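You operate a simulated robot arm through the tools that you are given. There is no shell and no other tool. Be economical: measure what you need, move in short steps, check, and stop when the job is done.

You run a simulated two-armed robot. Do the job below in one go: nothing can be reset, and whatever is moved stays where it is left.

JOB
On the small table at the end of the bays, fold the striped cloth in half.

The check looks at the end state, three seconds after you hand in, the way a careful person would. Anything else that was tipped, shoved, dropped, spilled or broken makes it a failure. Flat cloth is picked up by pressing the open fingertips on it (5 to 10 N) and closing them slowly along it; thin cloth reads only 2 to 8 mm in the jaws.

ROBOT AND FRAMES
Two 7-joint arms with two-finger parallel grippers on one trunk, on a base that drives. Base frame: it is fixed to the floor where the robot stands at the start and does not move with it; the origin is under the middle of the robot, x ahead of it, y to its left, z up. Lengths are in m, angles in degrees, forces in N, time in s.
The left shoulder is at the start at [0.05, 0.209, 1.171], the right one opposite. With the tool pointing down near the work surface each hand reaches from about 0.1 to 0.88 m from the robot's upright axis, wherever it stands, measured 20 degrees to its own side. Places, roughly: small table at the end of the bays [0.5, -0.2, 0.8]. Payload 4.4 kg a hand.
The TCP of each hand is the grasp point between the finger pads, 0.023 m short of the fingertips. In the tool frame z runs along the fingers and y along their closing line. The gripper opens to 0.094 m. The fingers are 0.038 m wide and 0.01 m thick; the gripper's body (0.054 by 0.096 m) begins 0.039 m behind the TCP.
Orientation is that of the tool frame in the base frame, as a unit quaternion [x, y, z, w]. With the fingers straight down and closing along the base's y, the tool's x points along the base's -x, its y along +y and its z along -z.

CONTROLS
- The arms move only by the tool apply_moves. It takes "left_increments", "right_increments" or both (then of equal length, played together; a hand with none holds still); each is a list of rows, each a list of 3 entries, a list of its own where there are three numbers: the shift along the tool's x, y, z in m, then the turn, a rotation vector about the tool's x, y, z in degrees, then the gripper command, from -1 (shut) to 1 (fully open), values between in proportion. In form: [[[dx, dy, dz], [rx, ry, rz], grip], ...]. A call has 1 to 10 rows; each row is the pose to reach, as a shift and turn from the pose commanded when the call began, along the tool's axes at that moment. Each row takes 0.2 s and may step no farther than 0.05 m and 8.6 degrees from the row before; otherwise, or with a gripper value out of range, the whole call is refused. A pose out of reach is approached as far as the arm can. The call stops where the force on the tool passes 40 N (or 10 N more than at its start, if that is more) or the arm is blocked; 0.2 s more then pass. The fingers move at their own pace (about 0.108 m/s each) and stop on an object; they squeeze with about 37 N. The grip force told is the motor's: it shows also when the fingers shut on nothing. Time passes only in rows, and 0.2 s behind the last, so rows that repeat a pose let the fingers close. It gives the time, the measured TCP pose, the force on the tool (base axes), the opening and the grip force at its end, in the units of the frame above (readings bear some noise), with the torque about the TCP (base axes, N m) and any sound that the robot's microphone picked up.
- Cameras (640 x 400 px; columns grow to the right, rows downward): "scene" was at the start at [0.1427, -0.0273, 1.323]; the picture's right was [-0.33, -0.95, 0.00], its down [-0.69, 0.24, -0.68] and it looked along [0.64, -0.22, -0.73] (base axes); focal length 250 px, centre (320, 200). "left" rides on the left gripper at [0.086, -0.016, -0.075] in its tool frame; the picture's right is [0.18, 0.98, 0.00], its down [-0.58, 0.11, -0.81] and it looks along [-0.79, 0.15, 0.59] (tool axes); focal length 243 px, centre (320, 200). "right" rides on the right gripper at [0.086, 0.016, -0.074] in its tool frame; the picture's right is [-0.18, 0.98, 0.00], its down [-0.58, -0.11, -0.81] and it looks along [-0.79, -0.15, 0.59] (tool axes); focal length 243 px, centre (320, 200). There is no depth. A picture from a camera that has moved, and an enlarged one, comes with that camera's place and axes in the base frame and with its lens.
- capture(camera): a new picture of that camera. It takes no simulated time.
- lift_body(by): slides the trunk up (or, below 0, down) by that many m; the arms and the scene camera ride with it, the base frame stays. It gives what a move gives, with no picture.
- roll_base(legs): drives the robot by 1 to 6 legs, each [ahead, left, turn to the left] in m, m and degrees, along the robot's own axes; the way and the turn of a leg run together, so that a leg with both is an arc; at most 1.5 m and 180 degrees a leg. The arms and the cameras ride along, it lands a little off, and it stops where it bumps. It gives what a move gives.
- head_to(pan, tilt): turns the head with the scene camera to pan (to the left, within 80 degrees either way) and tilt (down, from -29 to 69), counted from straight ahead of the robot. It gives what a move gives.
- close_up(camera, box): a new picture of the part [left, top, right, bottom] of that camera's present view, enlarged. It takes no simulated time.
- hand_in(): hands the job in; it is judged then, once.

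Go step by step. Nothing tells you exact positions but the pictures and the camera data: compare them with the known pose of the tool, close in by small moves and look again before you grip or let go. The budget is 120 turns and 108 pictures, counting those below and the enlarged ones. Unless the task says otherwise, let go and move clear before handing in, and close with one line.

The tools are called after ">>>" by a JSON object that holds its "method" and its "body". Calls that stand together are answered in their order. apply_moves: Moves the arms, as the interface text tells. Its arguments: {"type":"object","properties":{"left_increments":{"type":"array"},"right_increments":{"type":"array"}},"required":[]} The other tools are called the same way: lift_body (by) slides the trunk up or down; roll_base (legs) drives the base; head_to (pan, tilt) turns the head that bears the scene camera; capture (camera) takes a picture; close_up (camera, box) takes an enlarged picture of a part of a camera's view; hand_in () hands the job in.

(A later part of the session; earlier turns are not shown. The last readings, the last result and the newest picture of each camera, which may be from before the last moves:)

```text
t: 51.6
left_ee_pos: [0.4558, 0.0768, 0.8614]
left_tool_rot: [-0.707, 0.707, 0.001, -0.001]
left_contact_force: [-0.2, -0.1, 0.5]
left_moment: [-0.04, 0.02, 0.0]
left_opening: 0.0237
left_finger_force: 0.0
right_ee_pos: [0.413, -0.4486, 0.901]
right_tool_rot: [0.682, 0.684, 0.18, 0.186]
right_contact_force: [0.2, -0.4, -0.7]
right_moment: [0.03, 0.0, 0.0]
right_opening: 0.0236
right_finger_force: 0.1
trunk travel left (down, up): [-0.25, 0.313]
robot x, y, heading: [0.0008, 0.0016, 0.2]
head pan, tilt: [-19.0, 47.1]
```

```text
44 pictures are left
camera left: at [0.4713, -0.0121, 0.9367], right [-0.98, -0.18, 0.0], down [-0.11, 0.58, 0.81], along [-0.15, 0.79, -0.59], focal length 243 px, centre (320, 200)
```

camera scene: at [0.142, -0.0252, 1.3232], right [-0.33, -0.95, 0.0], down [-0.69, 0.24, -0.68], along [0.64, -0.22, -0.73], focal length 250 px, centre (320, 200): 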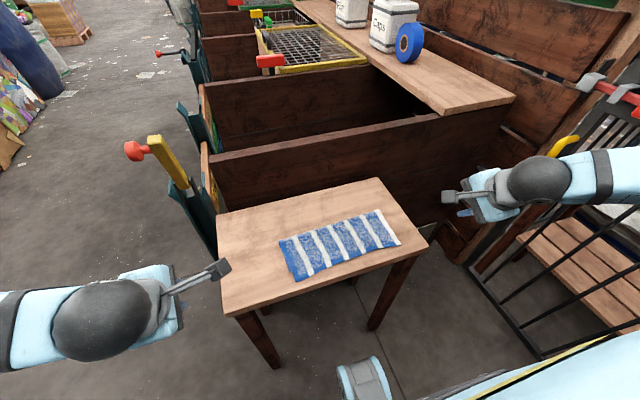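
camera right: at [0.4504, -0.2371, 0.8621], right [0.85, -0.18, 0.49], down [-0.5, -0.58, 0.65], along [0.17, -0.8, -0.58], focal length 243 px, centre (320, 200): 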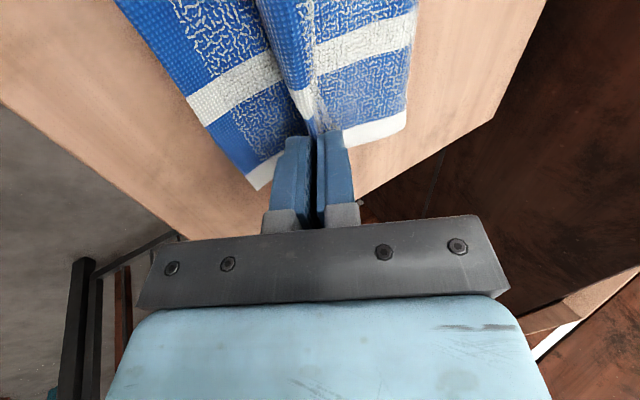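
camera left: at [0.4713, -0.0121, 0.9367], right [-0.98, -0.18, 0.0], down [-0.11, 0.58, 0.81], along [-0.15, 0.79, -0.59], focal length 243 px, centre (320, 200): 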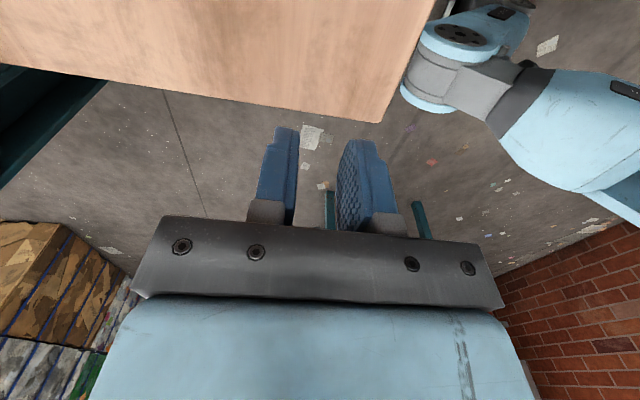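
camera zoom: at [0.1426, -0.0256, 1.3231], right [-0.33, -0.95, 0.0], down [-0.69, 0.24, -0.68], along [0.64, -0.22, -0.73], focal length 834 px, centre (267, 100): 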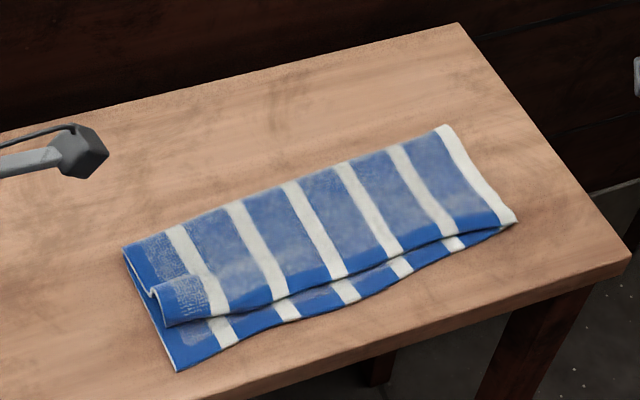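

The top layer on the left has a standing hump between the valley at x≈0.474 and its edge at x≈0.444. I can straddle that hump and pinch only the top layer, so I'll move above it with a wider opening.

>>> {"method": "apply_moves", "body": {"left_increments": [[[0.03, -0.001, 0], [0, 0, 0], -0.1], [[0.06, -0.003, 0], [0, 0, 0], -0.1], [[0.09, -0.005, 0], [0, 0, 0], -0.1], [[0.12, -0.007, 0], [0, 0, 0], -0.1], [[0.162, -0.007, 0], [0, 0, 0], -0.1], [[0.162, -0.007, 0.02], [0, 0, 0], -0.1], [[0.162, -0.007, 0.04], [0, 0, 0], -0.1], [[0.162, -0.007, 0.055], [0, 0, 0], -0.1]]}}

>>> {"method": "capture", "body": {"camera": "left"}}

>>> {"method": "close_up", "body": {"camera": "left", "box": [220, 40, 460, 240]}}

```text
t: 53.4
left_ee_pos: [0.464, -0.0863, 0.8064]
left_tool_rot: [-0.707, 0.707, 0.001, -0.002]
left_contact_force: [0.5, -0.1, -0.1]
left_moment: [0.01, 0.02, 0.03]
left_opening: 0.0426
left_finger_force: 0.0
right_ee_pos: [0.4136, -0.4483, 0.9005]
right_tool_rot: [0.681, 0.685, 0.181, 0.185]
right_contact_force: [-0.2, -0.4, -0.4]
right_moment: [-0.03, -0.02, 0.0]
right_opening: 0.0233
right_finger_force: 0.1
trunk travel left (down, up): [-0.25, 0.313]
robot x, y, heading: [0.0003, -0.0004, 0.1]
head pan, tilt: [-19.0, 47.1]
```

```text
43 pictures are left
camera left: at [0.4793, -0.1746, 0.8813], right [-0.98, -0.18, 0.0], down [-0.11, 0.58, 0.81], along [-0.15, 0.79, -0.59], focal length 243 px, centre (320, 200)
```

left: 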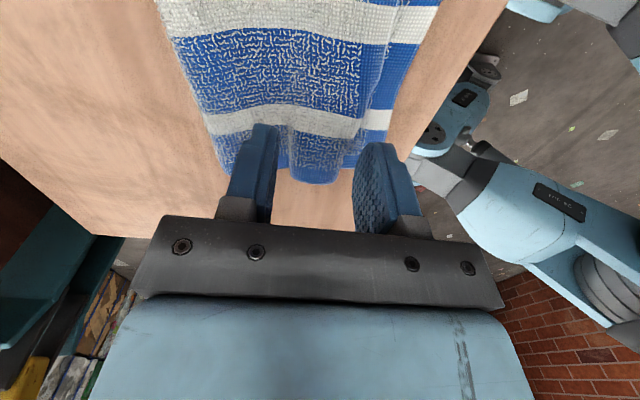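

```text
2.00 times, centred on (340, 140) of left
camera zoom: at [0.4793, -0.1746, 0.8813], right [-0.98, -0.18, 0.0], down [-0.11, 0.58, 0.81], along [-0.15, 0.79, -0.59], focal length 485 px, centre (280, 320)
```

zoom: 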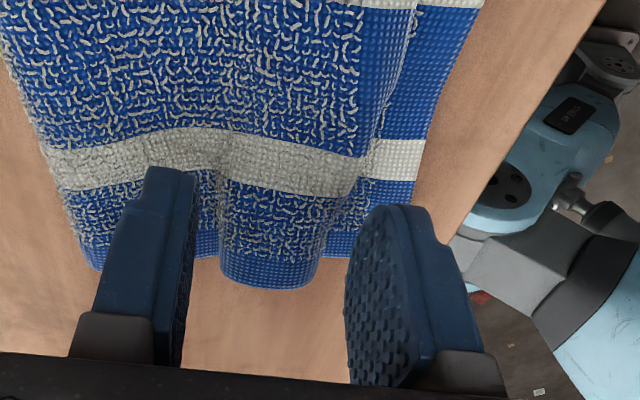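

The jaws straddle the hump neatly. I'll go down until the tips are just above the lower layer and close.

>>> {"method": "apply_moves", "body": {"left_increments": [[[0, 0, 0.01], [0, 0, 0], -0.1], [[0, 0, 0.018], [0, 0, 0], -0.1], [[0, 0, 0.0245], [0, 0, 0], -0.1], [[0, 0, 0.0245], [0, 0, 0], -0.25], [[0, 0, 0.0245], [0, 0, 0], -0.4], [[0, 0, 0.0245], [0, 0, 0], -0.55], [[0, 0, 0.0245], [0, 0, 0], -0.7], [[0, 0, 0.0245], [0, 0, 0], -0.85], [[0, 0, 0.0245], [0, 0, 0], -1], [[0, 0, 0.0245], [0, 0, 0], -1]]}}

>>> {"method": "close_up", "body": {"camera": "left", "box": [220, 40, 460, 240]}}

```text
t: 55.6
left_ee_pos: [0.4638, -0.0864, 0.7839]
left_tool_rot: [0.707, -0.707, -0.001, 0.001]
left_contact_force: [1.2, 0.5, 2.3]
left_moment: [0.05, 0.03, 0.0]
left_opening: 0.0053
left_finger_force: 37.0
right_ee_pos: [0.414, -0.4487, 0.9008]
right_tool_rot: [0.682, 0.684, 0.181, 0.185]
right_contact_force: [-0.2, 0.8, 0.6]
right_moment: [0.02, 0.03, 0.01]
right_opening: 0.0238
right_finger_force: 0.1
trunk travel left (down, up): [-0.25, 0.313]
robot x, y, heading: [-0.0017, -0.0006, 0.2]
head pan, tilt: [-19.0, 47.1]
```

```text
2.00 times, centred on (340, 140) of left
camera zoom: at [0.4793, -0.1751, 0.8573], right [-0.98, -0.18, 0.0], down [-0.11, 0.58, 0.81], along [-0.15, 0.79, -0.59], focal length 485 px, centre (280, 320)
```

zoom: 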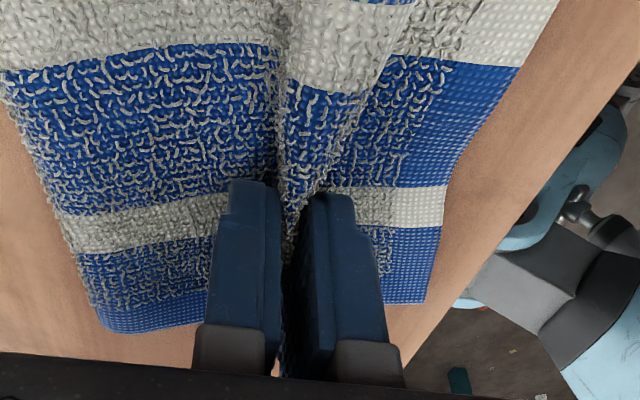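

The hump of the top layer is held, and the lower edge is flat and visible beside it. I'll lift it a little, carry it towards the robot and lean the hand as in the first release.

>>> {"method": "apply_moves", "body": {"left_increments": [[[0, 0, -0.01], [0, 0, 0], -1], [[0, 0, -0.022], [0, 0, 0], -1], [[0, 0.004, -0.03], [4, 0, 0], -1], [[0, 0.008, -0.034], [8, 0, 0], -1], [[0, 0.012, -0.034], [12, 0, 0], -1], [[0, 0.016, -0.03], [16, 0, 0], -1], [[0, 0.02, -0.024], [20, 0, 0], -1], [[0, 0.022, -0.017], [24, 0, 0], -1], [[0, 0.0215, -0.012], [28, 0, 0], -1], [[0, 0.0205, -0.009], [30, 0, 0], -1]]}}

>>> {"method": "capture", "body": {"camera": "left"}}

>>> {"method": "close_up", "body": {"camera": "scene", "box": [240, 170, 432, 290]}}

```text
t: 57.8
left_ee_pos: [0.4429, -0.0878, 0.7914]
left_tool_rot: [0.683, -0.683, 0.183, -0.183]
left_contact_force: [0.3, 1.1, 0.1]
left_moment: [-0.01, 0.11, -0.01]
left_opening: 0.005
left_finger_force: 37.3
right_ee_pos: [0.4147, -0.4479, 0.9008]
right_tool_rot: [0.682, 0.684, 0.18, 0.185]
right_contact_force: [0.4, -0.2, -1.2]
right_moment: [-0.01, 0.0, -0.02]
right_opening: 0.0236
right_finger_force: 0.1
trunk travel left (down, up): [-0.25, 0.313]
robot x, y, heading: [-0.0046, 0.0002, 0.2]
head pan, tilt: [-19.0, 47.1]
```

```text
40 pictures are left
camera left: at [0.4196, -0.1746, 0.8636], right [-0.85, -0.18, -0.49], down [-0.5, 0.58, 0.65], along [0.17, 0.79, -0.59], focal length 243 px, centre (320, 200)
```

left: 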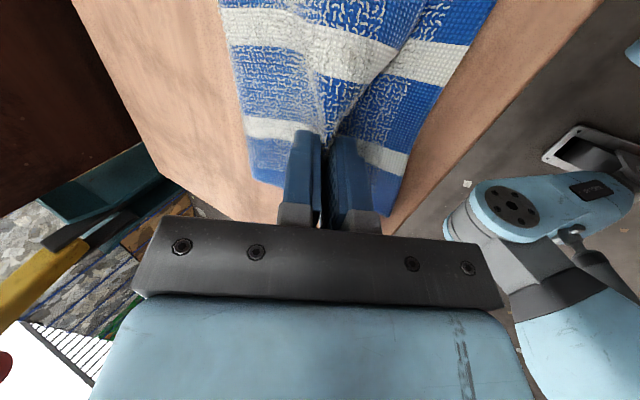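

```text
3.33 times, centred on (336, 230) of scene
camera zoom: at [0.1429, -0.0268, 1.323], right [-0.33, -0.95, 0.0], down [-0.69, 0.24, -0.68], along [0.64, -0.22, -0.73], focal length 834 px, centre (267, 100)
```

zoom: 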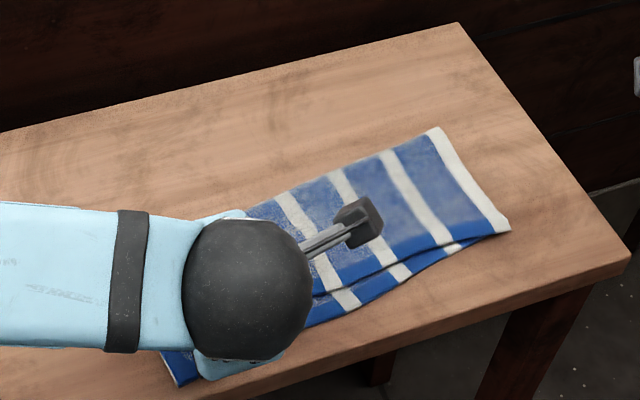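

The cloth came taut, so the length is set. I'll release and back out.

>>> {"method": "apply_moves", "body": {"left_increments": [[[0, 0, 0], [0, 0, 0], -0.8], [[0, 0, 0], [0, 0, 0], -0.6], [[0, 0, 0], [0, 0, 0], -0.45], [[0, 0, -0.005], [0, 0, 0], -0.45], [[0, 0, -0.015], [0, 0, 0], -0.45], [[0, 0, -0.03], [0, 0, 0], -0.45], [[0, 0, -0.055], [0, 0, 0], -0.45], [[0, 0, -0.085], [0, 0, 0], -0.45]]}}

>>> {"method": "apply_moves", "body": {"left_increments": [[[-0.04, 0, 0], [0, 0, 0], -0.5], [[-0.08, 0, 0], [0, 0, 0], -0.5], [[-0.12, 0, 0], [0, 0, 0], -0.5], [[-0.16, 0, 0], [0, 0, 0], -0.5], [[-0.2, 0, 0], [0, 0, 0], -0.5]]}}

>>> {"method": "close_up", "body": {"camera": "scene", "box": [240, 170, 432, 290]}}

```text
t: 59.6
left_ee_pos: [0.4012, -0.0876, 0.866]
left_tool_rot: [-0.683, 0.683, -0.182, 0.182]
left_contact_force: [0.2, 0.6, -0.7]
left_moment: [-0.01, 0.02, 0.01]
left_opening: 0.0258
left_finger_force: 0.0
right_ee_pos: [0.4138, -0.4496, 0.9014]
right_tool_rot: [0.682, 0.684, 0.181, 0.185]
right_contact_force: [0.1, 0.1, -0.1]
right_moment: [0.02, -0.01, 0.05]
right_opening: 0.0237
right_finger_force: 0.1
trunk travel left (down, up): [-0.25, 0.313]
robot x, y, heading: [0.0002, -0.0048, -0.1]
head pan, tilt: [-19.0, 47.1]
```

```text
t: 60.8
left_ee_pos: [0.4023, 0.1134, 0.8662]
left_tool_rot: [0.683, -0.683, 0.183, -0.181]
left_contact_force: [0.8, -0.9, 0.2]
left_moment: [0.02, -0.01, -0.03]
left_opening: 0.0237
left_finger_force: 0.0
right_ee_pos: [0.4133, -0.447, 0.9016]
right_tool_rot: [0.682, 0.685, 0.18, 0.185]
right_contact_force: [-0.1, -0.5, -0.8]
right_moment: [0.03, 0.04, -0.05]
right_opening: 0.0233
right_finger_force: 0.0
trunk travel left (down, up): [-0.25, 0.313]
robot x, y, heading: [0.0004, -0.0019, -0.0]
head pan, tilt: [-19.0, 47.1]
```

```text
3.33 times, centred on (336, 230) of scene
camera zoom: at [0.1423, -0.0253, 1.3232], right [-0.33, -0.95, 0.0], down [-0.69, 0.24, -0.68], along [0.64, -0.22, -0.73], focal length 834 px, centre (267, 100)
```

zoom: 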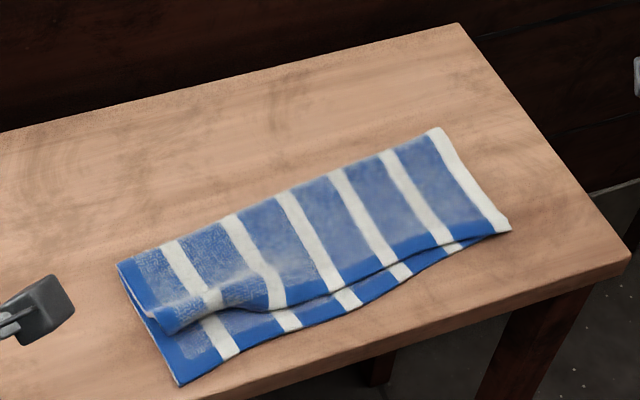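

The left edge now looks curled, so I'll look closer.

>>> {"method": "close_up", "body": {"camera": "scene", "box": [262, 235, 342, 290]}}

>>> {"method": "capture", "body": {"camera": "left"}}

```text
7.27 times, centred on (302, 262) of scene
camera zoom: at [0.1423, -0.0253, 1.3232], right [-0.33, -0.95, 0.0], down [-0.69, 0.24, -0.68], along [0.64, -0.22, -0.73], focal length 1820 px, centre (451, -254)
```

zoom: 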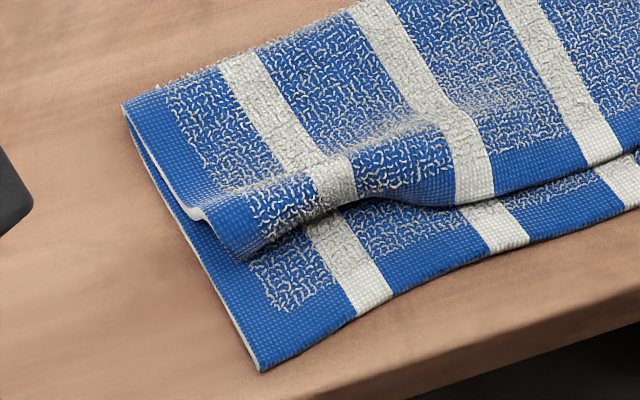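

```text
36 pictures are left
camera left: at [0.3775, 0.0256, 0.9391], right [-0.85, -0.18, -0.49], down [-0.49, 0.58, 0.64], along [0.17, 0.79, -0.59], focal length 243 px, centre (320, 200)
```

left: 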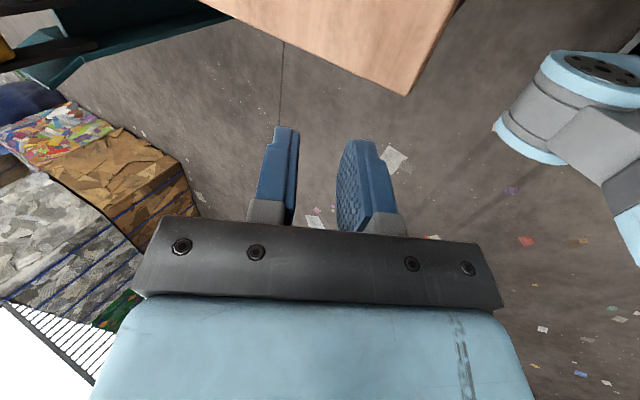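

The corner's edge is tucked under a hump because it was released too low. I'll take that hump again and release it higher so it can unroll.

>>> {"method": "apply_moves", "body": {"left_increments": [[[0.03, 0, 0], [-3, 0, 0], -0.1], [[0.06, 0, 0], [-6, 0, 0], -0.1], [[0.09, -0.002, 0.005], [-9, 0, 0], -0.1], [[0.12, -0.004, 0.015], [-12, 0, 0], -0.1], [[0.15, -0.007, 0.025], [-15, 0, 0], -0.1], [[0.17, -0.01, 0.036], [-18, 0, 0], -0.1], [[0.185, -0.012, 0.048], [-21, 0, 0], -0.1], [[0.196, -0.014, 0.06], [-24, 0, 0], -0.1], [[0.196, -0.015, 0.07], [-27, 0, 0], -0.1], [[0.196, -0.0156, 0.078], [-30, 0, 0], -0.1]]}}

>>> {"method": "close_up", "body": {"camera": "left", "box": [220, 40, 460, 240]}}

```text
t: 63.0
left_ee_pos: [0.4529, -0.0836, 0.8051]
left_tool_rot: [-0.707, 0.707, 0.002, -0.001]
left_contact_force: [-0.8, -0.3, -1.1]
left_moment: [-0.02, 0.02, 0.01]
left_opening: 0.0421
left_finger_force: 0.1
right_ee_pos: [0.4137, -0.4479, 0.9011]
right_tool_rot: [0.682, 0.684, 0.181, 0.185]
right_contact_force: [0.4, 0.8, -0.4]
right_moment: [-0.03, 0.0, 0.02]
right_opening: 0.0235
right_finger_force: 0.0
trunk travel left (down, up): [-0.25, 0.313]
robot x, y, heading: [-0.0016, -0.0011, 0.1]
head pan, tilt: [-19.0, 47.1]
```

```text
2.00 times, centred on (340, 140) of left
camera zoom: at [0.469, -0.1716, 0.879], right [-0.98, -0.18, 0.0], down [-0.1, 0.58, 0.81], along [-0.15, 0.79, -0.59], focal length 485 px, centre (280, 320)
```

zoom: 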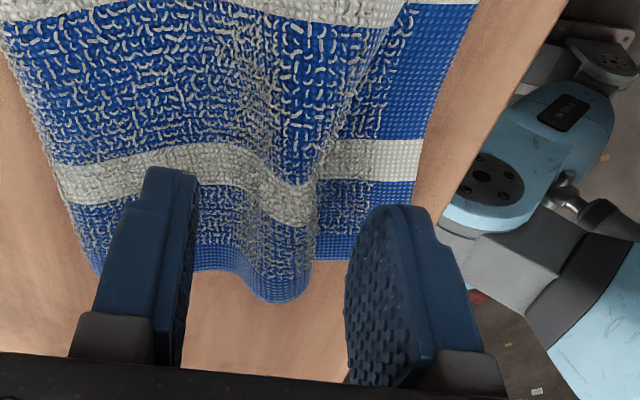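

The hump is centred between the jaws, so I'll descend and close.

>>> {"method": "apply_moves", "body": {"left_increments": [[[0, 0, 0.01], [0, 0, 0], -0.1], [[0, 0, 0.018], [0, 0, 0], -0.1], [[0, 0, 0.0225], [0, 0, 0], -0.1], [[0, 0, 0.0225], [0, 0, 0], -0.25], [[0, 0, 0.0225], [0, 0, 0], -0.4], [[0, 0, 0.0225], [0, 0, 0], -0.55], [[0, 0, 0.0225], [0, 0, 0], -0.7], [[0, 0, 0.0225], [0, 0, 0], -0.85], [[0, 0, 0.0225], [0, 0, 0], -1], [[0, 0, 0.0225], [0, 0, 0], -1]]}}

>>> {"method": "close_up", "body": {"camera": "left", "box": [220, 40, 460, 240]}}

```text
t: 65.2
left_ee_pos: [0.4533, -0.083, 0.7831]
left_tool_rot: [-0.707, 0.707, 0.001, -0.002]
left_contact_force: [0.5, 0.0, 0.7]
left_moment: [0.04, 0.0, -0.01]
left_opening: 0.005
left_finger_force: 36.6
right_ee_pos: [0.4133, -0.4482, 0.9007]
right_tool_rot: [0.682, 0.684, 0.18, 0.185]
right_contact_force: [0.5, -0.4, 0.9]
right_moment: [-0.01, 0.0, -0.01]
right_opening: 0.0234
right_finger_force: 0.0
trunk travel left (down, up): [-0.25, 0.313]
robot x, y, heading: [0.0019, 0.0028, 0.1]
head pan, tilt: [-19.0, 47.1]
```

```text
2.00 times, centred on (340, 140) of left
camera zoom: at [0.4689, -0.1713, 0.8574], right [-0.98, -0.18, 0.0], down [-0.11, 0.58, 0.81], along [-0.15, 0.79, -0.59], focal length 485 px, centre (280, 320)
```

zoom: 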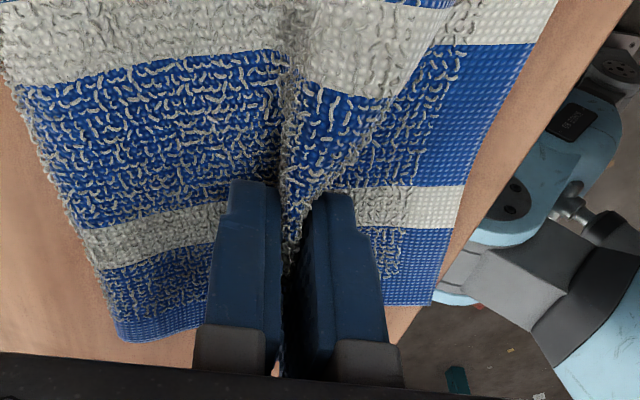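

It's held again. I'll lift 4 cm in place while leaning the hand towards the robot, then check how the edge hangs.

>>> {"method": "apply_moves", "body": {"left_increments": [[[0, 0, -0.01], [5, 0, 0], -1], [[0, 0, -0.02], [10, 0, 0], -1], [[0, 0, -0.03], [15, 0, 0], -1], [[0, 0, -0.036], [20, 0, 0], -1], [[0, 0, -0.041], [25, 0, 0], -1], [[0, 0, -0.043], [30, 0, 0], -1], [[0, 0, -0.043], [30, 0, 0], -1]]}}

>>> {"method": "close_up", "body": {"camera": "left", "box": [200, 0, 520, 220]}}

```text
t: 66.8
left_ee_pos: [0.4528, -0.0828, 0.8255]
left_tool_rot: [0.684, -0.683, 0.182, -0.182]
left_contact_force: [0.0, 0.5, 0.0]
left_moment: [0.0, 0.14, -0.01]
left_opening: 0.0048
left_finger_force: 36.9
right_ee_pos: [0.4148, -0.448, 0.9016]
right_tool_rot: [0.682, 0.685, 0.181, 0.184]
right_contact_force: [0.2, -0.4, 0.2]
right_moment: [0.01, -0.01, -0.01]
right_opening: 0.0234
right_finger_force: 0.0
trunk travel left (down, up): [-0.25, 0.313]
robot x, y, heading: [-0.0027, -0.0, 0.2]
head pan, tilt: [-19.0, 47.1]
```

```text
1.82 times, centred on (360, 110) of left
camera zoom: at [0.4295, -0.1705, 0.8984], right [-0.85, -0.18, -0.49], down [-0.5, 0.58, 0.65], along [0.17, 0.79, -0.59], focal length 441 px, centre (247, 364)
```

zoom: 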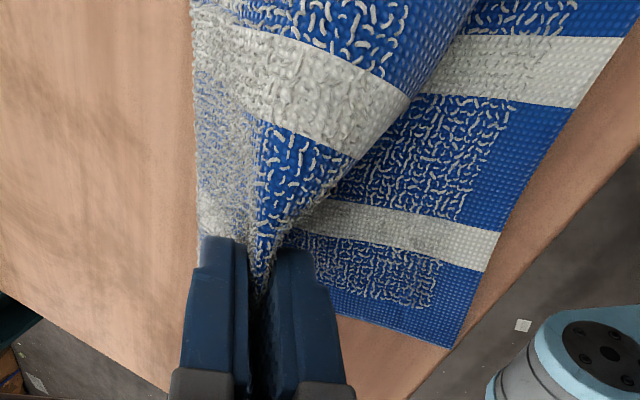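

The edge hangs on the robot side of the jaws, so a release from this height should unroll it the right way. I'll open quickly, wait, and back out.

>>> {"method": "apply_moves", "body": {"left_increments": [[[0, 0, 0], [0, 0, 0], 0.1], [[0, 0, 0], [0, 0, 0], 0.1], [[0, 0, 0], [0, 0, 0], 0.1], [[0, 0, -0.01], [0, 0, 0], 0.1], [[0, 0, -0.025], [0, 0, 0], 0.1], [[0, 0, -0.05], [0, 0, 0], 0.1], [[0, 0, -0.08], [0, 0, 0], 0.1]]}}

>>> {"method": "apply_moves", "body": {"left_increments": [[[-0.04, 0, 0], [0, 0, 0], -0.1], [[-0.08, 0, 0], [0, 0, 0], -0.1], [[-0.12, 0, 0], [0, 0, 0], -0.1], [[-0.16, 0, 0], [0, 0, 0], -0.1], [[-0.2, 0, 0], [0, 0, 0], -0.1]]}}

>>> {"method": "close_up", "body": {"camera": "scene", "box": [240, 170, 432, 290]}}

```text
t: 68.4
left_ee_pos: [0.4133, -0.0842, 0.8963]
left_tool_rot: [-0.683, 0.684, -0.182, 0.181]
left_contact_force: [-0.5, 0.2, -0.3]
left_moment: [-0.01, -0.02, -0.03]
left_opening: 0.0518
left_finger_force: 0.0
right_ee_pos: [0.4135, -0.4479, 0.9003]
right_tool_rot: [0.682, 0.684, 0.181, 0.186]
right_contact_force: [-0.3, -0.7, 0.8]
right_moment: [0.03, 0.0, 0.01]
right_opening: 0.0234
right_finger_force: 0.0
trunk travel left (down, up): [-0.25, 0.313]
robot x, y, heading: [-0.0046, 0.0017, 0.1]
head pan, tilt: [-19.0, 47.1]
```

```text
t: 69.6
left_ee_pos: [0.4164, 0.1177, 0.8972]
left_tool_rot: [-0.683, 0.684, -0.183, 0.182]
left_contact_force: [-0.7, 0.4, 0.1]
left_moment: [0.0, -0.03, -0.04]
left_opening: 0.0423
left_finger_force: 0.1
right_ee_pos: [0.4135, -0.4484, 0.9009]
right_tool_rot: [0.681, 0.685, 0.18, 0.185]
right_contact_force: [0.8, 1.5, -0.2]
right_moment: [-0.02, 0.0, -0.05]
right_opening: 0.0237
right_finger_force: 0.1
trunk travel left (down, up): [-0.25, 0.313]
robot x, y, heading: [-0.001, -0.0003, 0.1]
head pan, tilt: [-19.0, 47.1]
```

```text
3.33 times, centred on (336, 230) of scene
camera zoom: at [0.1423, -0.0254, 1.3231], right [-0.33, -0.95, 0.0], down [-0.69, 0.24, -0.68], along [0.64, -0.22, -0.73], focal length 834 px, centre (267, 100)
```

zoom: 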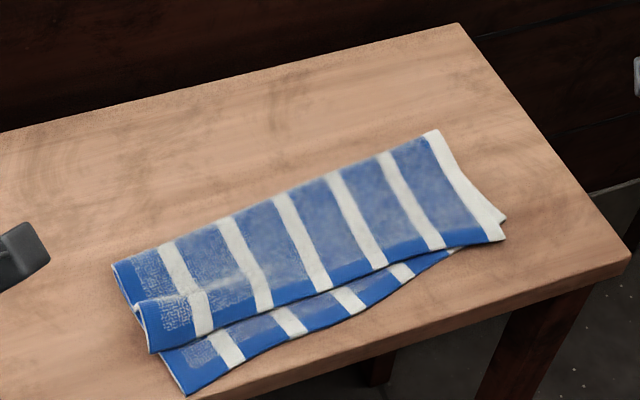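

The left edge has unrolled further, but the top layer is skewed against the lower one: 3.5 cm short on the left, 2 cm over on the right. I'll take up both top corners again, the right one first at its overhang.

>>> {"method": "apply_moves", "body": {"right_increments": [[[0.02, 0, 0], [3, 0, 0], -0.57], [[0.04, -0.002, 0.005], [6, 0, 0], -0.57], [[0.06, -0.005, 0.015], [9, 0, 0], -0.57], [[0.08, -0.008, 0.025], [12, 0, 0], -0.57], [[0.1, -0.012, 0.04], [15, 0, 0], -0.57], [[0.12, -0.017, 0.055], [18, 0, 0], -0.57], [[0.135, -0.022, 0.07], [21, 0, 0], -0.57], [[0.1454, -0.026, 0.085], [23, 0, 0], -0.57], [[0.1454, -0.0293, 0.0997], [23, 0, 0], -0.57]]}}

>>> {"method": "close_up", "body": {"camera": "right", "box": [180, 20, 500, 240]}}

```text
t: 71.6
left_ee_pos: [0.4148, 0.1157, 0.8965]
left_tool_rot: [-0.684, 0.684, -0.181, 0.181]
left_contact_force: [0.1, 0.5, 0.2]
left_moment: [0.01, -0.03, 0.01]
left_opening: 0.0425
left_finger_force: 0.1
right_ee_pos: [0.4343, -0.3041, 0.7988]
right_tool_rot: [0.705, 0.707, 0.041, 0.046]
right_contact_force: [-0.4, 0.5, 0.0]
right_moment: [-0.03, -0.01, 0.0]
right_opening: 0.0202
right_finger_force: 0.1
trunk travel left (down, up): [-0.25, 0.313]
robot x, y, heading: [0.0022, 0.0019, -0.1]
head pan, tilt: [-19.0, 47.1]
```

```text
1.82 times, centred on (340, 130) of right
camera zoom: at [0.4423, -0.2168, 0.8732], right [0.98, -0.18, 0.12], down [-0.21, -0.58, 0.79], along [-0.07, -0.8, -0.6], focal length 441 px, centre (284, 327)
```

zoom: 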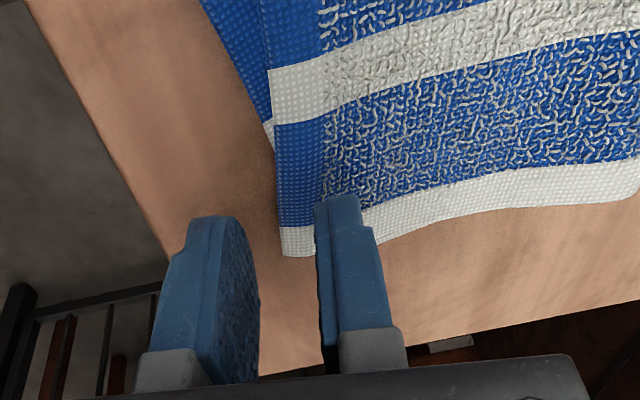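

The right overshoot is only about 1.5 cm here, and a pinch there would likely catch both layers. I'll look at the left corner's shape before choosing.

>>> {"method": "close_up", "body": {"camera": "scene", "box": [262, 235, 342, 290]}}

```text
7.27 times, centred on (302, 262) of scene
camera zoom: at [0.1429, -0.027, 1.323], right [-0.33, -0.95, 0.0], down [-0.69, 0.24, -0.68], along [0.64, -0.22, -0.73], focal length 1820 px, centre (451, -254)
```

zoom: 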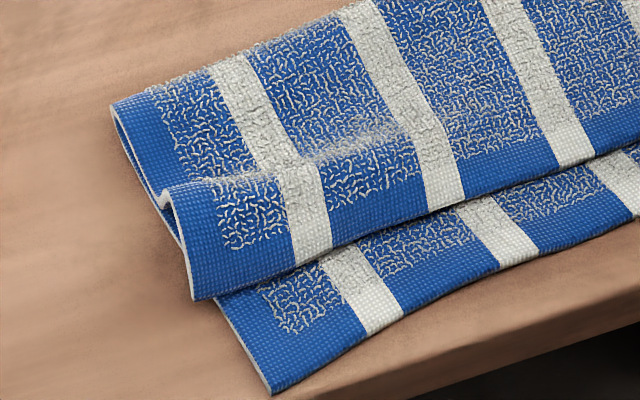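

The top layer is skewed by a few degrees. I'll nudge the right part of the top edge back with the closed right fingertips on the bare table, pushing the cloth edge from outside.

>>> {"method": "apply_moves", "body": {"right_increments": [[[0, -0.009, 0], [0, 0, 0], -1], [[0, -0.018, 0], [0, 0, 0], -1], [[0, -0.018, 0.008], [0, 0, 0], -1], [[0, -0.018, 0.014], [0, 0, 0], -1], [[0, -0.018, 0.018], [0, 0, 0], -1], [[0, -0.018, 0.02], [0, 0, 0], -1], [[0, -0.018, 0.021], [0, 0, 0], -1]]}}

>>> {"method": "close_up", "body": {"camera": "right", "box": [180, 20, 500, 240]}}

```text
t: 73.2
left_ee_pos: [0.4158, 0.1162, 0.8956]
left_tool_rot: [0.684, -0.683, 0.182, -0.182]
left_contact_force: [0.5, -0.1, 0.3]
left_moment: [0.01, -0.01, -0.02]
left_opening: 0.0421
left_finger_force: 0.1
right_ee_pos: [0.4196, -0.3035, 0.7758]
right_tool_rot: [0.705, 0.707, 0.04, 0.046]
right_contact_force: [-0.4, 0.7, -0.4]
right_moment: [0.01, -0.02, 0.0]
right_opening: 0.0
right_finger_force: 36.6
trunk travel left (down, up): [-0.25, 0.313]
robot x, y, heading: [-0.003, -0.0019, 0.2]
head pan, tilt: [-19.0, 47.1]
```

```text
1.82 times, centred on (340, 130) of right
camera zoom: at [0.4276, -0.2167, 0.851], right [0.98, -0.18, 0.12], down [-0.21, -0.58, 0.79], along [-0.07, -0.8, -0.6], focal length 441 px, centre (284, 327)
```

zoom: 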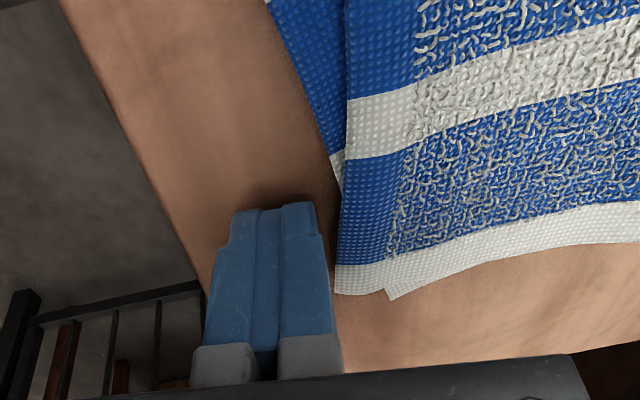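

The lower corner shows 17 mm behind the top corner here. I'll push the top edge about 14–16 mm away from the robot.

>>> {"method": "apply_moves", "body": {"right_increments": [[[0, 0.003, 0.0015], [0, 0, 0], -1], [[0, 0.006, 0.0015], [0, 0, 0], -1], [[0, 0.009, 0.0015], [0, 0, 0], -1], [[0, 0.012, 0.0015], [0, 0, 0], -1], [[0, 0.015, 0.0015], [0, 0, 0], -1], [[0, 0.018, 0.0015], [0, 0, 0], -1], [[0, 0.021, 0.0015], [0, 0, 0], -1]]}}

>>> {"method": "close_up", "body": {"camera": "right", "box": [180, 20, 500, 240]}}

```text
t: 74.8
left_ee_pos: [0.415, 0.1165, 0.8959]
left_tool_rot: [0.684, -0.683, 0.181, -0.182]
left_contact_force: [0.2, -0.1, -0.4]
left_moment: [0.0, 0.01, -0.01]
left_opening: 0.0422
left_finger_force: 0.0
right_ee_pos: [0.4413, -0.3036, 0.7784]
right_tool_rot: [0.705, 0.707, 0.042, 0.046]
right_contact_force: [-0.7, -0.4, 0.0]
right_moment: [-0.05, 0.0, 0.03]
right_opening: 0.0
right_finger_force: 36.5
trunk travel left (down, up): [-0.25, 0.313]
robot x, y, heading: [0.002, 0.0032, -0.1]
head pan, tilt: [-19.0, 47.1]
```

```text
1.82 times, centred on (340, 130) of right
camera zoom: at [0.4489, -0.2174, 0.852], right [0.98, -0.18, 0.12], down [-0.21, -0.58, 0.79], along [-0.07, -0.8, -0.6], focal length 441 px, centre (284, 327)
```

zoom: 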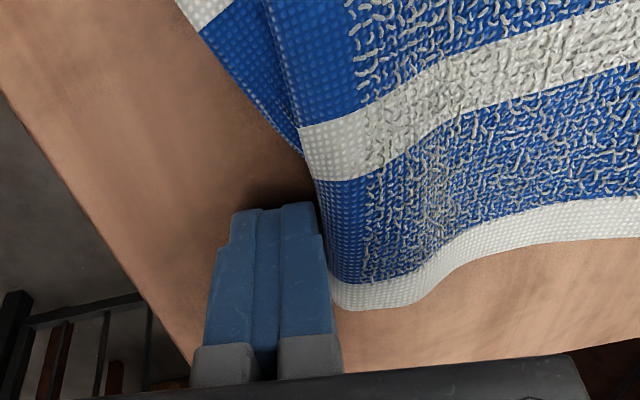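

The top layer humped up at the right, which gives me something to pinch without catching the lower layer. I'll lift straight up, open and straddle it, and bring the left hand over its own hump as well.

>>> {"method": "apply_moves", "body": {"right_increments": [[[0, -0.002, 0], [0, 0, 0], -1], [[0, -0.004, -0.012], [0, 0, 0], -1], [[0, 0.0, -0.025], [0, 0, 0], -0.1], [[0, 0.012, -0.028], [3, 0, 0], -0.1], [[0, 0.016, -0.028], [7, 0, 0], -0.1]]}}

>>> {"method": "apply_moves", "body": {"left_increments": [[[0.03, 0, 0], [-3, 0, 0], -0.1], [[0.06, 0, 0], [-6, 0, 0], -0.1], [[0.09, -0.002, 0.01], [-9, 0, 0], -0.1], [[0.12, -0.004, 0.025], [-12, 0, 0], -0.1], [[0.145, -0.006, 0.04], [-15, 0, 0], -0.1], [[0.16, -0.007, 0.055], [-18, 0, 0], -0.1], [[0.175, -0.008, 0.07], [-21, 0, 0], -0.1], [[0.188, -0.009, 0.085], [-24, 0, 0], -0.1], [[0.188, -0.009, 0.095], [-27, 0, 0], -0.1], [[0.188, -0.009, 0.105], [-30, 0, 0], -0.1]]}}

>>> {"method": "close_up", "body": {"camera": "right", "box": [180, 20, 500, 240]}}

>>> {"method": "close_up", "body": {"camera": "left", "box": [180, 20, 500, 240]}}

```text
t: 76.0
left_ee_pos: [0.4165, 0.1161, 0.8959]
left_tool_rot: [-0.683, 0.684, -0.182, 0.182]
left_contact_force: [0.6, -0.1, 0.4]
left_moment: [0.04, -0.02, -0.01]
left_opening: 0.0422
left_finger_force: 0.1
right_ee_pos: [0.4536, -0.3037, 0.807]
right_tool_rot: [0.705, 0.709, -0.004, 0.002]
right_contact_force: [0.3, -1.1, -0.2]
right_moment: [-0.01, 0.01, 0.06]
right_opening: 0.0422
right_finger_force: 0.0
trunk travel left (down, up): [-0.25, 0.313]
robot x, y, heading: [0.0013, 0.0003, -0.0]
head pan, tilt: [-19.0, 47.1]
```

```text
t: 78.2
left_ee_pos: [0.4748, -0.0714, 0.8083]
left_tool_rot: [-0.706, 0.708, 0.0, -0.001]
left_contact_force: [-0.3, -0.4, 0.0]
left_moment: [-0.01, -0.01, 0.03]
left_opening: 0.0423
left_finger_force: 0.1
right_ee_pos: [0.4543, -0.3038, 0.8078]
right_tool_rot: [0.706, 0.708, -0.002, 0.002]
right_contact_force: [-0.4, -0.4, 0.1]
right_moment: [-0.03, -0.01, -0.02]
right_opening: 0.0423
right_finger_force: 0.1
trunk travel left (down, up): [-0.25, 0.313]
robot x, y, heading: [0.0018, 0.0014, -0.0]
head pan, tilt: [-19.0, 47.1]
```

```text
1.82 times, centred on (340, 130) of right
camera zoom: at [0.4703, -0.217, 0.8801], right [0.98, -0.18, 0.0], down [-0.11, -0.58, 0.81], along [-0.15, -0.8, -0.59], focal length 441 px, centre (284, 327)
```

zoom: 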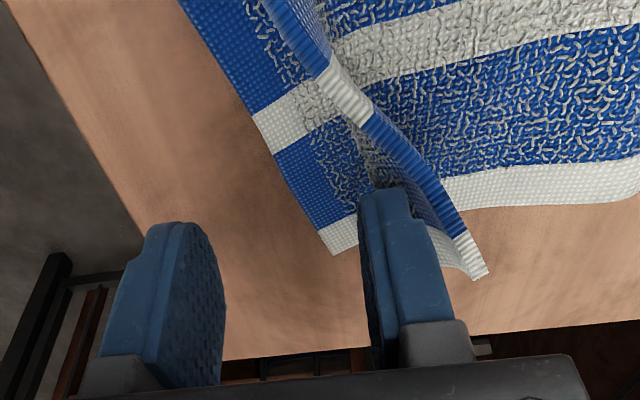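

```text
1.82 times, centred on (340, 130) of left
camera zoom: at [0.4886, -0.1587, 0.8825], right [-0.98, -0.18, 0.0], down [-0.1, 0.58, 0.81], along [-0.15, 0.79, -0.59], focal length 441 px, centre (284, 327)
```

zoom: 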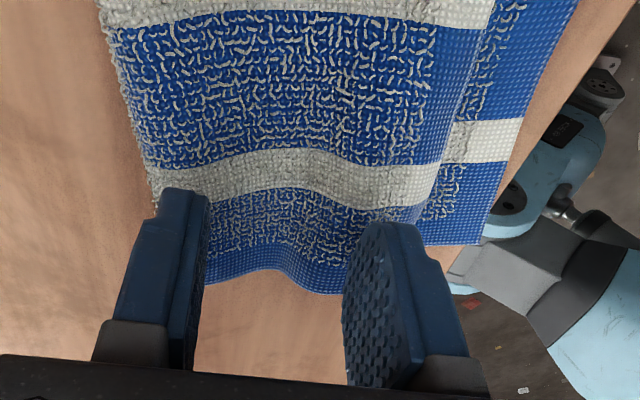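

The right top edge has flipped up and stands at x≈0.49. That is a good single-layer grip, so I'll shift the right jaws over it.

>>> {"method": "apply_moves", "body": {"right_increments": [[[0, 0.012, -0.008], [0, 0, 0], -0.1], [[0, 0.025, -0.008], [0, 0, 0], -0.1], [[0, 0.037, -0.005], [0, 0, 0], -0.1], [[0, 0.037, 0], [0, 0, 0], -0.1]]}}

>>> {"method": "close_up", "body": {"camera": "right", "box": [180, 20, 500, 240]}}

>>> {"method": "close_up", "body": {"camera": "scene", "box": [240, 170, 432, 290]}}

```text
t: 79.2
left_ee_pos: [0.4736, -0.0709, 0.8089]
left_tool_rot: [0.707, -0.707, -0.002, 0.001]
left_contact_force: [-0.3, -0.7, 0.1]
left_moment: [-0.02, -0.04, -0.01]
left_opening: 0.0425
left_finger_force: 0.1
right_ee_pos: [0.4903, -0.3032, 0.8069]
right_tool_rot: [0.706, 0.708, -0.002, 0.003]
right_contact_force: [0.2, 0.1, 0.2]
right_moment: [0.01, 0.0, 0.04]
right_opening: 0.0426
right_finger_force: 0.0
trunk travel left (down, up): [-0.25, 0.313]
robot x, y, heading: [-0.0003, 0.0005, -0.0]
head pan, tilt: [-19.0, 47.1]
```

```text
1.82 times, centred on (340, 130) of right
camera zoom: at [0.507, -0.2169, 0.8805], right [0.98, -0.18, 0.0], down [-0.11, -0.58, 0.81], along [-0.15, -0.8, -0.59], focal length 441 px, centre (284, 327)
```

zoom: 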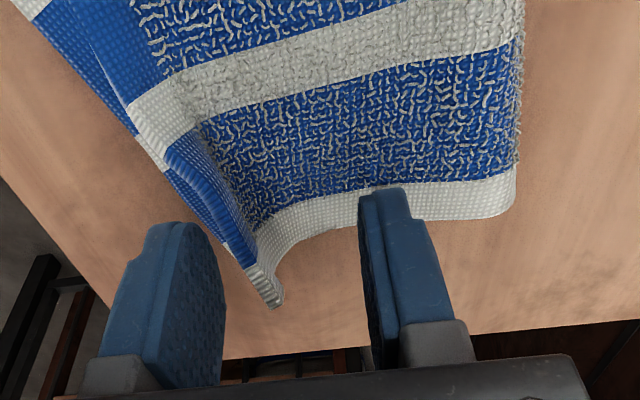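

```text
3.33 times, centred on (336, 230) of scene
camera zoom: at [0.1427, -0.0269, 1.323], right [-0.33, -0.95, 0.0], down [-0.69, 0.24, -0.68], along [0.64, -0.22, -0.73], focal length 834 px, centre (267, 100)
```

zoom: 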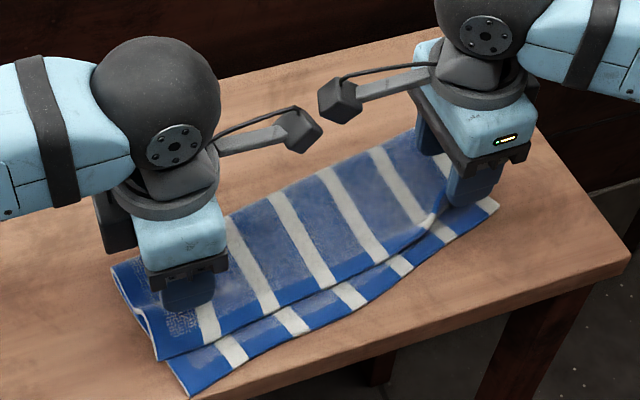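

The standing right edge is at x≈0.467, so I'll shift the right jaws back 2 cm. Then I'll lower both hands and close them on the standing edge and the hump.

>>> {"method": "apply_moves", "body": {"right_increments": [[[0, -0.01, -0.004], [0, 0, 0], -0.1], [[0, -0.022, -0.004], [0, 0, 0], -0.1], [[0, -0.022, 0.008], [0, 0, 0], -0.1], [[0, -0.022, 0.016], [0, 0, 0], -0.1]]}}

>>> {"method": "close_up", "body": {"camera": "right", "box": [180, 20, 500, 240]}}

```text
t: 80.2
left_ee_pos: [0.4732, -0.0705, 0.8073]
left_tool_rot: [0.707, -0.707, -0.001, 0.001]
left_contact_force: [-0.1, -0.6, -0.2]
left_moment: [0.0, -0.01, 0.0]
left_opening: 0.0422
left_finger_force: 0.0
right_ee_pos: [0.4685, -0.3044, 0.7912]
right_tool_rot: [0.707, 0.708, -0.002, 0.002]
right_contact_force: [0.2, 0.1, -0.1]
right_moment: [0.02, 0.02, 0.01]
right_opening: 0.0426
right_finger_force: 0.2
trunk travel left (down, up): [-0.25, 0.313]
robot x, y, heading: [-0.0, 0.0008, 0.1]
head pan, tilt: [-19.0, 47.1]
```

```text
1.82 times, centred on (340, 130) of right
camera zoom: at [0.485, -0.2169, 0.8642], right [0.98, -0.18, 0.0], down [-0.11, -0.58, 0.81], along [-0.15, -0.8, -0.59], focal length 441 px, centre (284, 327)
```

zoom: 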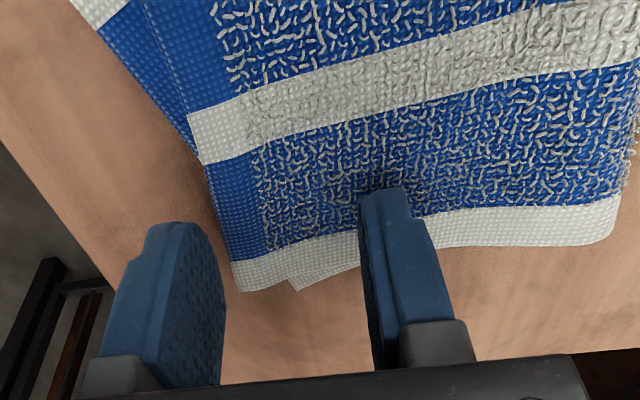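

The strip fell flat again, still about 2 cm beyond the lower corner. This time the outer finger will rest on the bare table and do the pushing while the inner one hovers just above, so the hump gets pinched as it forms.

>>> {"method": "apply_moves", "body": {"right_increments": [[[0, -0.003, -0.012], [-3, 0, 0], -0.1], [[0, -0.007, -0.012], [-7, 0, 0], -0.1], [[0, -0.007, -0.002], [-7, 0, 0], -0.1], [[0, -0.007, 0.006], [-7, 0, 0], -0.1], [[0, -0.007, 0.0105], [-7, 0, 0], -0.1]]}}

>>> {"method": "close_up", "body": {"camera": "right", "box": [180, 20, 500, 240]}}

```text
t: 81.4
left_ee_pos: [0.4717, -0.07, 0.8082]
left_tool_rot: [-0.707, 0.707, 0.002, -0.001]
left_contact_force: [-0.3, -0.5, 1.0]
left_moment: [-0.03, -0.01, 0.02]
left_opening: 0.0422
left_finger_force: 0.0
right_ee_pos: [0.4614, -0.3052, 0.7807]
right_tool_rot: [0.705, 0.707, 0.041, 0.046]
right_contact_force: [0.3, 0.6, 0.7]
right_moment: [0.01, 0.01, -0.01]
right_opening: 0.0425
right_finger_force: 0.0
trunk travel left (down, up): [-0.25, 0.313]
robot x, y, heading: [-0.0025, 0.0025, -0.3]
head pan, tilt: [-19.0, 47.1]
```

```text
1.82 times, centred on (340, 130) of right
camera zoom: at [0.4693, -0.2183, 0.8554], right [0.98, -0.18, 0.12], down [-0.21, -0.58, 0.79], along [-0.07, -0.8, -0.6], focal length 441 px, centre (284, 327)
```

zoom: 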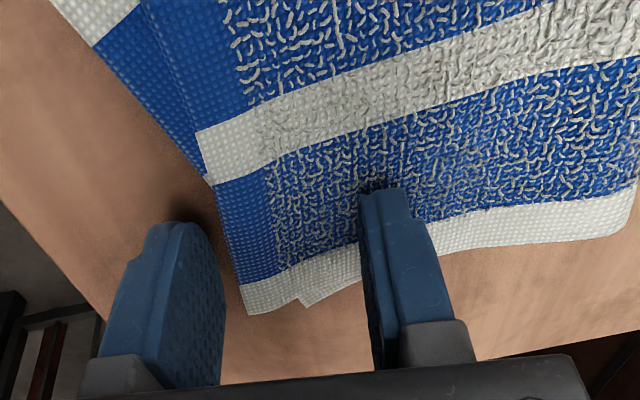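

The outer finger is right beside the edge. I'll lower 1 mm more and close slowly.

>>> {"method": "apply_moves", "body": {"right_increments": [[[0, 0, 0.0015], [0, 0, 0], -0.1], [[0, 0, 0.0015], [0, 0, 0], -0.22], [[0, 0, 0.0015], [0, 0, 0], -0.34], [[0, 0, 0.0015], [0, 0, 0], -0.46], [[0, 0, 0.0015], [0, 0, 0], -0.58], [[0, 0, 0.0015], [0, 0, 0], -0.7], [[0, 0, 0.0015], [0, 0, 0], -0.82], [[0, 0, 0.0015], [0, 0, 0], -0.92], [[0, 0, 0.0015], [0, 0, 0], -1], [[0, 0, 0.0015], [0, 0, 0], -1]]}}

>>> {"method": "close_up", "body": {"camera": "right", "box": [180, 20, 500, 240]}}

```text
t: 83.6
left_ee_pos: [0.4729, -0.0697, 0.8088]
left_tool_rot: [0.707, -0.707, -0.001, 0.001]
left_contact_force: [0.6, 0.2, -0.4]
left_moment: [0.01, 0.01, 0.03]
left_opening: 0.0421
left_finger_force: 0.1
right_ee_pos: [0.4616, -0.3029, 0.7799]
right_tool_rot: [0.705, 0.707, 0.041, 0.045]
right_contact_force: [0.7, 0.6, 7.7]
right_moment: [0.03, -0.01, -0.03]
right_opening: 0.0073
right_finger_force: 37.0
trunk travel left (down, up): [-0.25, 0.313]
robot x, y, heading: [-0.0009, -0.0027, 0.1]
head pan, tilt: [-19.0, 47.1]
```

```text
1.82 times, centred on (340, 130) of right
camera zoom: at [0.4693, -0.2176, 0.8547], right [0.98, -0.18, 0.12], down [-0.21, -0.58, 0.79], along [-0.07, -0.8, -0.6], focal length 441 px, centre (284, 327)
```

zoom: 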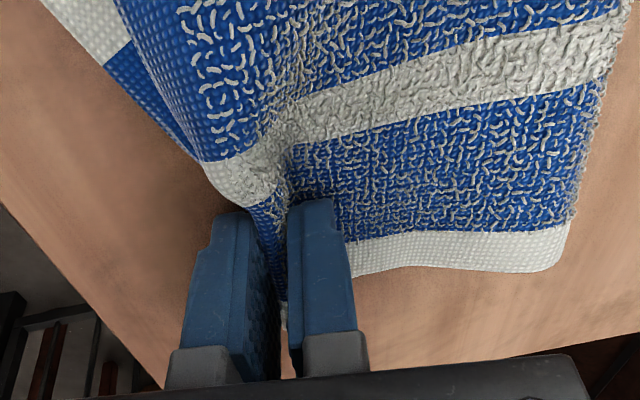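

It grips at 7.3 mm, thicker than before, so the lower layer may be caught too. I'll lift it a little to check.

>>> {"method": "apply_moves", "body": {"right_increments": [[[0, 0, -0.01], [0, 0, 0], -1], [[0, 0, -0.02], [0, 0, 0], -1], [[0, 0, -0.03], [0, 0, 0], -1], [[0, 0, -0.035], [0, 0, 0], -1]]}}

>>> {"method": "capture", "body": {"camera": "right"}}

>>> {"method": "close_up", "body": {"camera": "scene", "box": [240, 170, 432, 290]}}

```text
t: 84.6
left_ee_pos: [0.4721, -0.0706, 0.8075]
left_tool_rot: [0.707, -0.707, -0.002, 0.001]
left_contact_force: [-0.3, 0.0, -0.5]
left_moment: [0.02, -0.03, -0.01]
left_opening: 0.0422
left_finger_force: 0.1
right_ee_pos: [0.4582, -0.3034, 0.8132]
right_tool_rot: [0.705, 0.707, 0.039, 0.046]
right_contact_force: [0.1, 0.0, -0.2]
right_moment: [-0.03, 0.02, 0.01]
right_opening: 0.0062
right_finger_force: 36.9
trunk travel left (down, up): [-0.25, 0.313]
robot x, y, heading: [-0.0035, 0.0009, -0.0]
head pan, tilt: [-19.0, 47.1]
```

```text
20 pictures are left
camera right: at [0.4655, -0.2176, 0.8884], right [0.98, -0.18, 0.12], down [-0.2, -0.58, 0.79], along [-0.07, -0.8, -0.6], focal length 243 px, centre (320, 200)
```

right: 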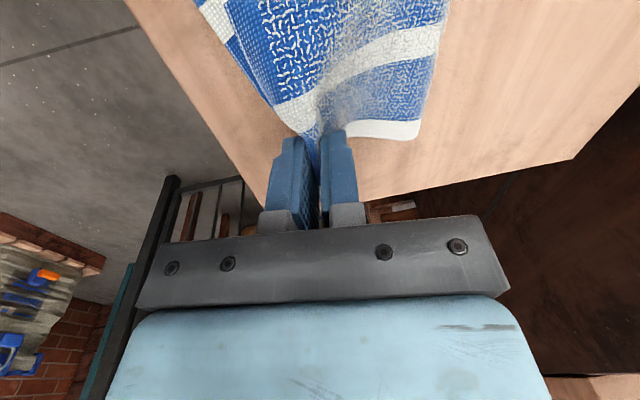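

```text
3.33 times, centred on (336, 230) of scene
camera zoom: at [0.1428, -0.0268, 1.323], right [-0.33, -0.95, 0.0], down [-0.69, 0.24, -0.68], along [0.64, -0.22, -0.73], focal length 834 px, centre (267, 100)
```

zoom: 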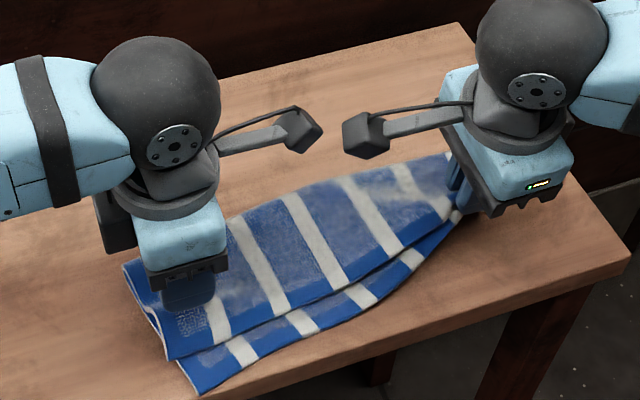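

The right hand has both layers, so I'll set it back down and release. I have 20 pictures left, so I'll be sparing with them.

>>> {"method": "apply_moves", "body": {"right_increments": [[[0, 0, 0.01], [0, 0, 0], -1], [[0, 0, 0.02], [0, 0, 0], -1], [[0, 0, 0.029], [0, 0, 0], -1], [[0, 0, 0.029], [0, 0, 0], -0.5], [[0, 0, 0.029], [0, 0, 0], -0.05], [[0, 0, 0.029], [0, 0, 0], 0.1], [[0, 0, 0.018], [0, 0, 0], 0.1], [[0, 0, 0.004], [0, 0, 0], 0.1], [[0, 0, 0.004], [0, 0, 0], 0.1]]}}

>>> {"method": "close_up", "body": {"camera": "right", "box": [180, 0, 500, 220]}}

```text
t: 86.6
left_ee_pos: [0.4735, -0.0704, 0.8073]
left_tool_rot: [-0.707, 0.707, 0.0, -0.002]
left_contact_force: [0.0, -0.5, -0.2]
left_moment: [0.02, 0.0, -0.02]
left_opening: 0.0423
left_finger_force: 0.2
right_ee_pos: [0.4574, -0.3045, 0.8099]
right_tool_rot: [0.705, 0.706, 0.042, 0.045]
right_contact_force: [0.3, -0.3, -0.6]
right_moment: [-0.03, 0.01, 0.0]
right_opening: 0.0516
right_finger_force: 0.0
trunk travel left (down, up): [-0.25, 0.313]
robot x, y, heading: [-0.0008, -0.0003, -0.1]
head pan, tilt: [-19.0, 47.1]
```

```text
1.82 times, centred on (340, 110) of right
camera zoom: at [0.466, -0.2177, 0.8838], right [0.98, -0.18, 0.12], down [-0.21, -0.58, 0.79], along [-0.07, -0.8, -0.6], focal length 441 px, centre (284, 364)
```

zoom: 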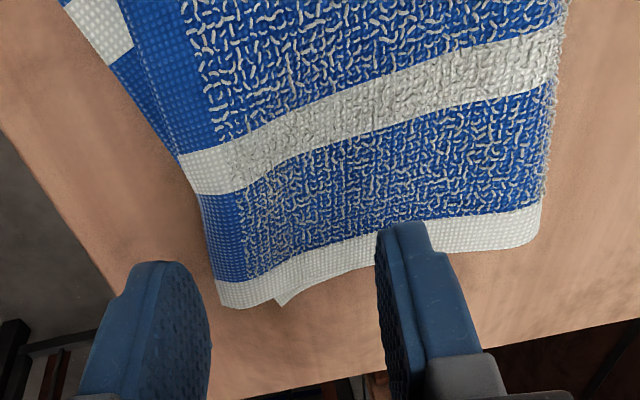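

The right overhang is a narrow wedge, 23 mm wide at the corner. I'll turn the right jaws 15° to match it, narrow them to 16 mm, and set them at the very corner.

>>> {"method": "apply_moves", "body": {"right_increments": [[[-0.01, -0.007, 0], [0, 0, -5], -0.4], [[-0.0205, -0.0145, 0], [0, 0, -10], -0.66], [[-0.0205, -0.0145, 0.005], [0, 0, -15], -0.66], [[-0.0205, -0.0145, 0.015], [0, 0, -15], -0.66], [[-0.0205, -0.0145, 0.022], [0, 0, -15], -0.66]]}}

>>> {"method": "close_up", "body": {"camera": "right", "box": [180, 0, 500, 220]}}

```text
t: 87.8
left_ee_pos: [0.4739, -0.0713, 0.8077]
left_tool_rot: [0.708, -0.706, -0.001, 0.001]
left_contact_force: [-0.8, -0.2, -0.3]
left_moment: [-0.01, -0.01, -0.03]
left_opening: 0.0423
left_finger_force: 0.0
right_ee_pos: [0.4473, -0.3252, 0.7845]
right_tool_rot: [0.607, 0.792, 0.034, 0.05]
right_contact_force: [0.2, -0.1, 0.0]
right_moment: [-0.03, -0.01, 0.0]
right_opening: 0.0159
right_finger_force: 0.1
trunk travel left (down, up): [-0.25, 0.313]
robot x, y, heading: [-0.0006, 0.0009, -0.0]
head pan, tilt: [-19.0, 47.1]
```

```text
1.82 times, centred on (340, 110) of right
camera zoom: at [0.4316, -0.2368, 0.8572], right [0.99, 0.08, 0.12], down [-0.05, -0.58, 0.81], along [0.13, -0.81, -0.57], focal length 441 px, centre (284, 364)
```

zoom: 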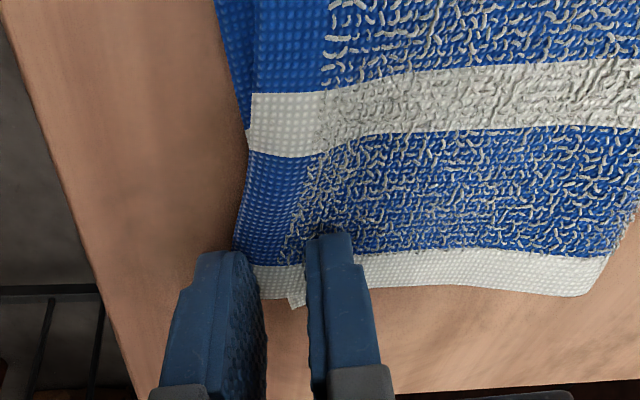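

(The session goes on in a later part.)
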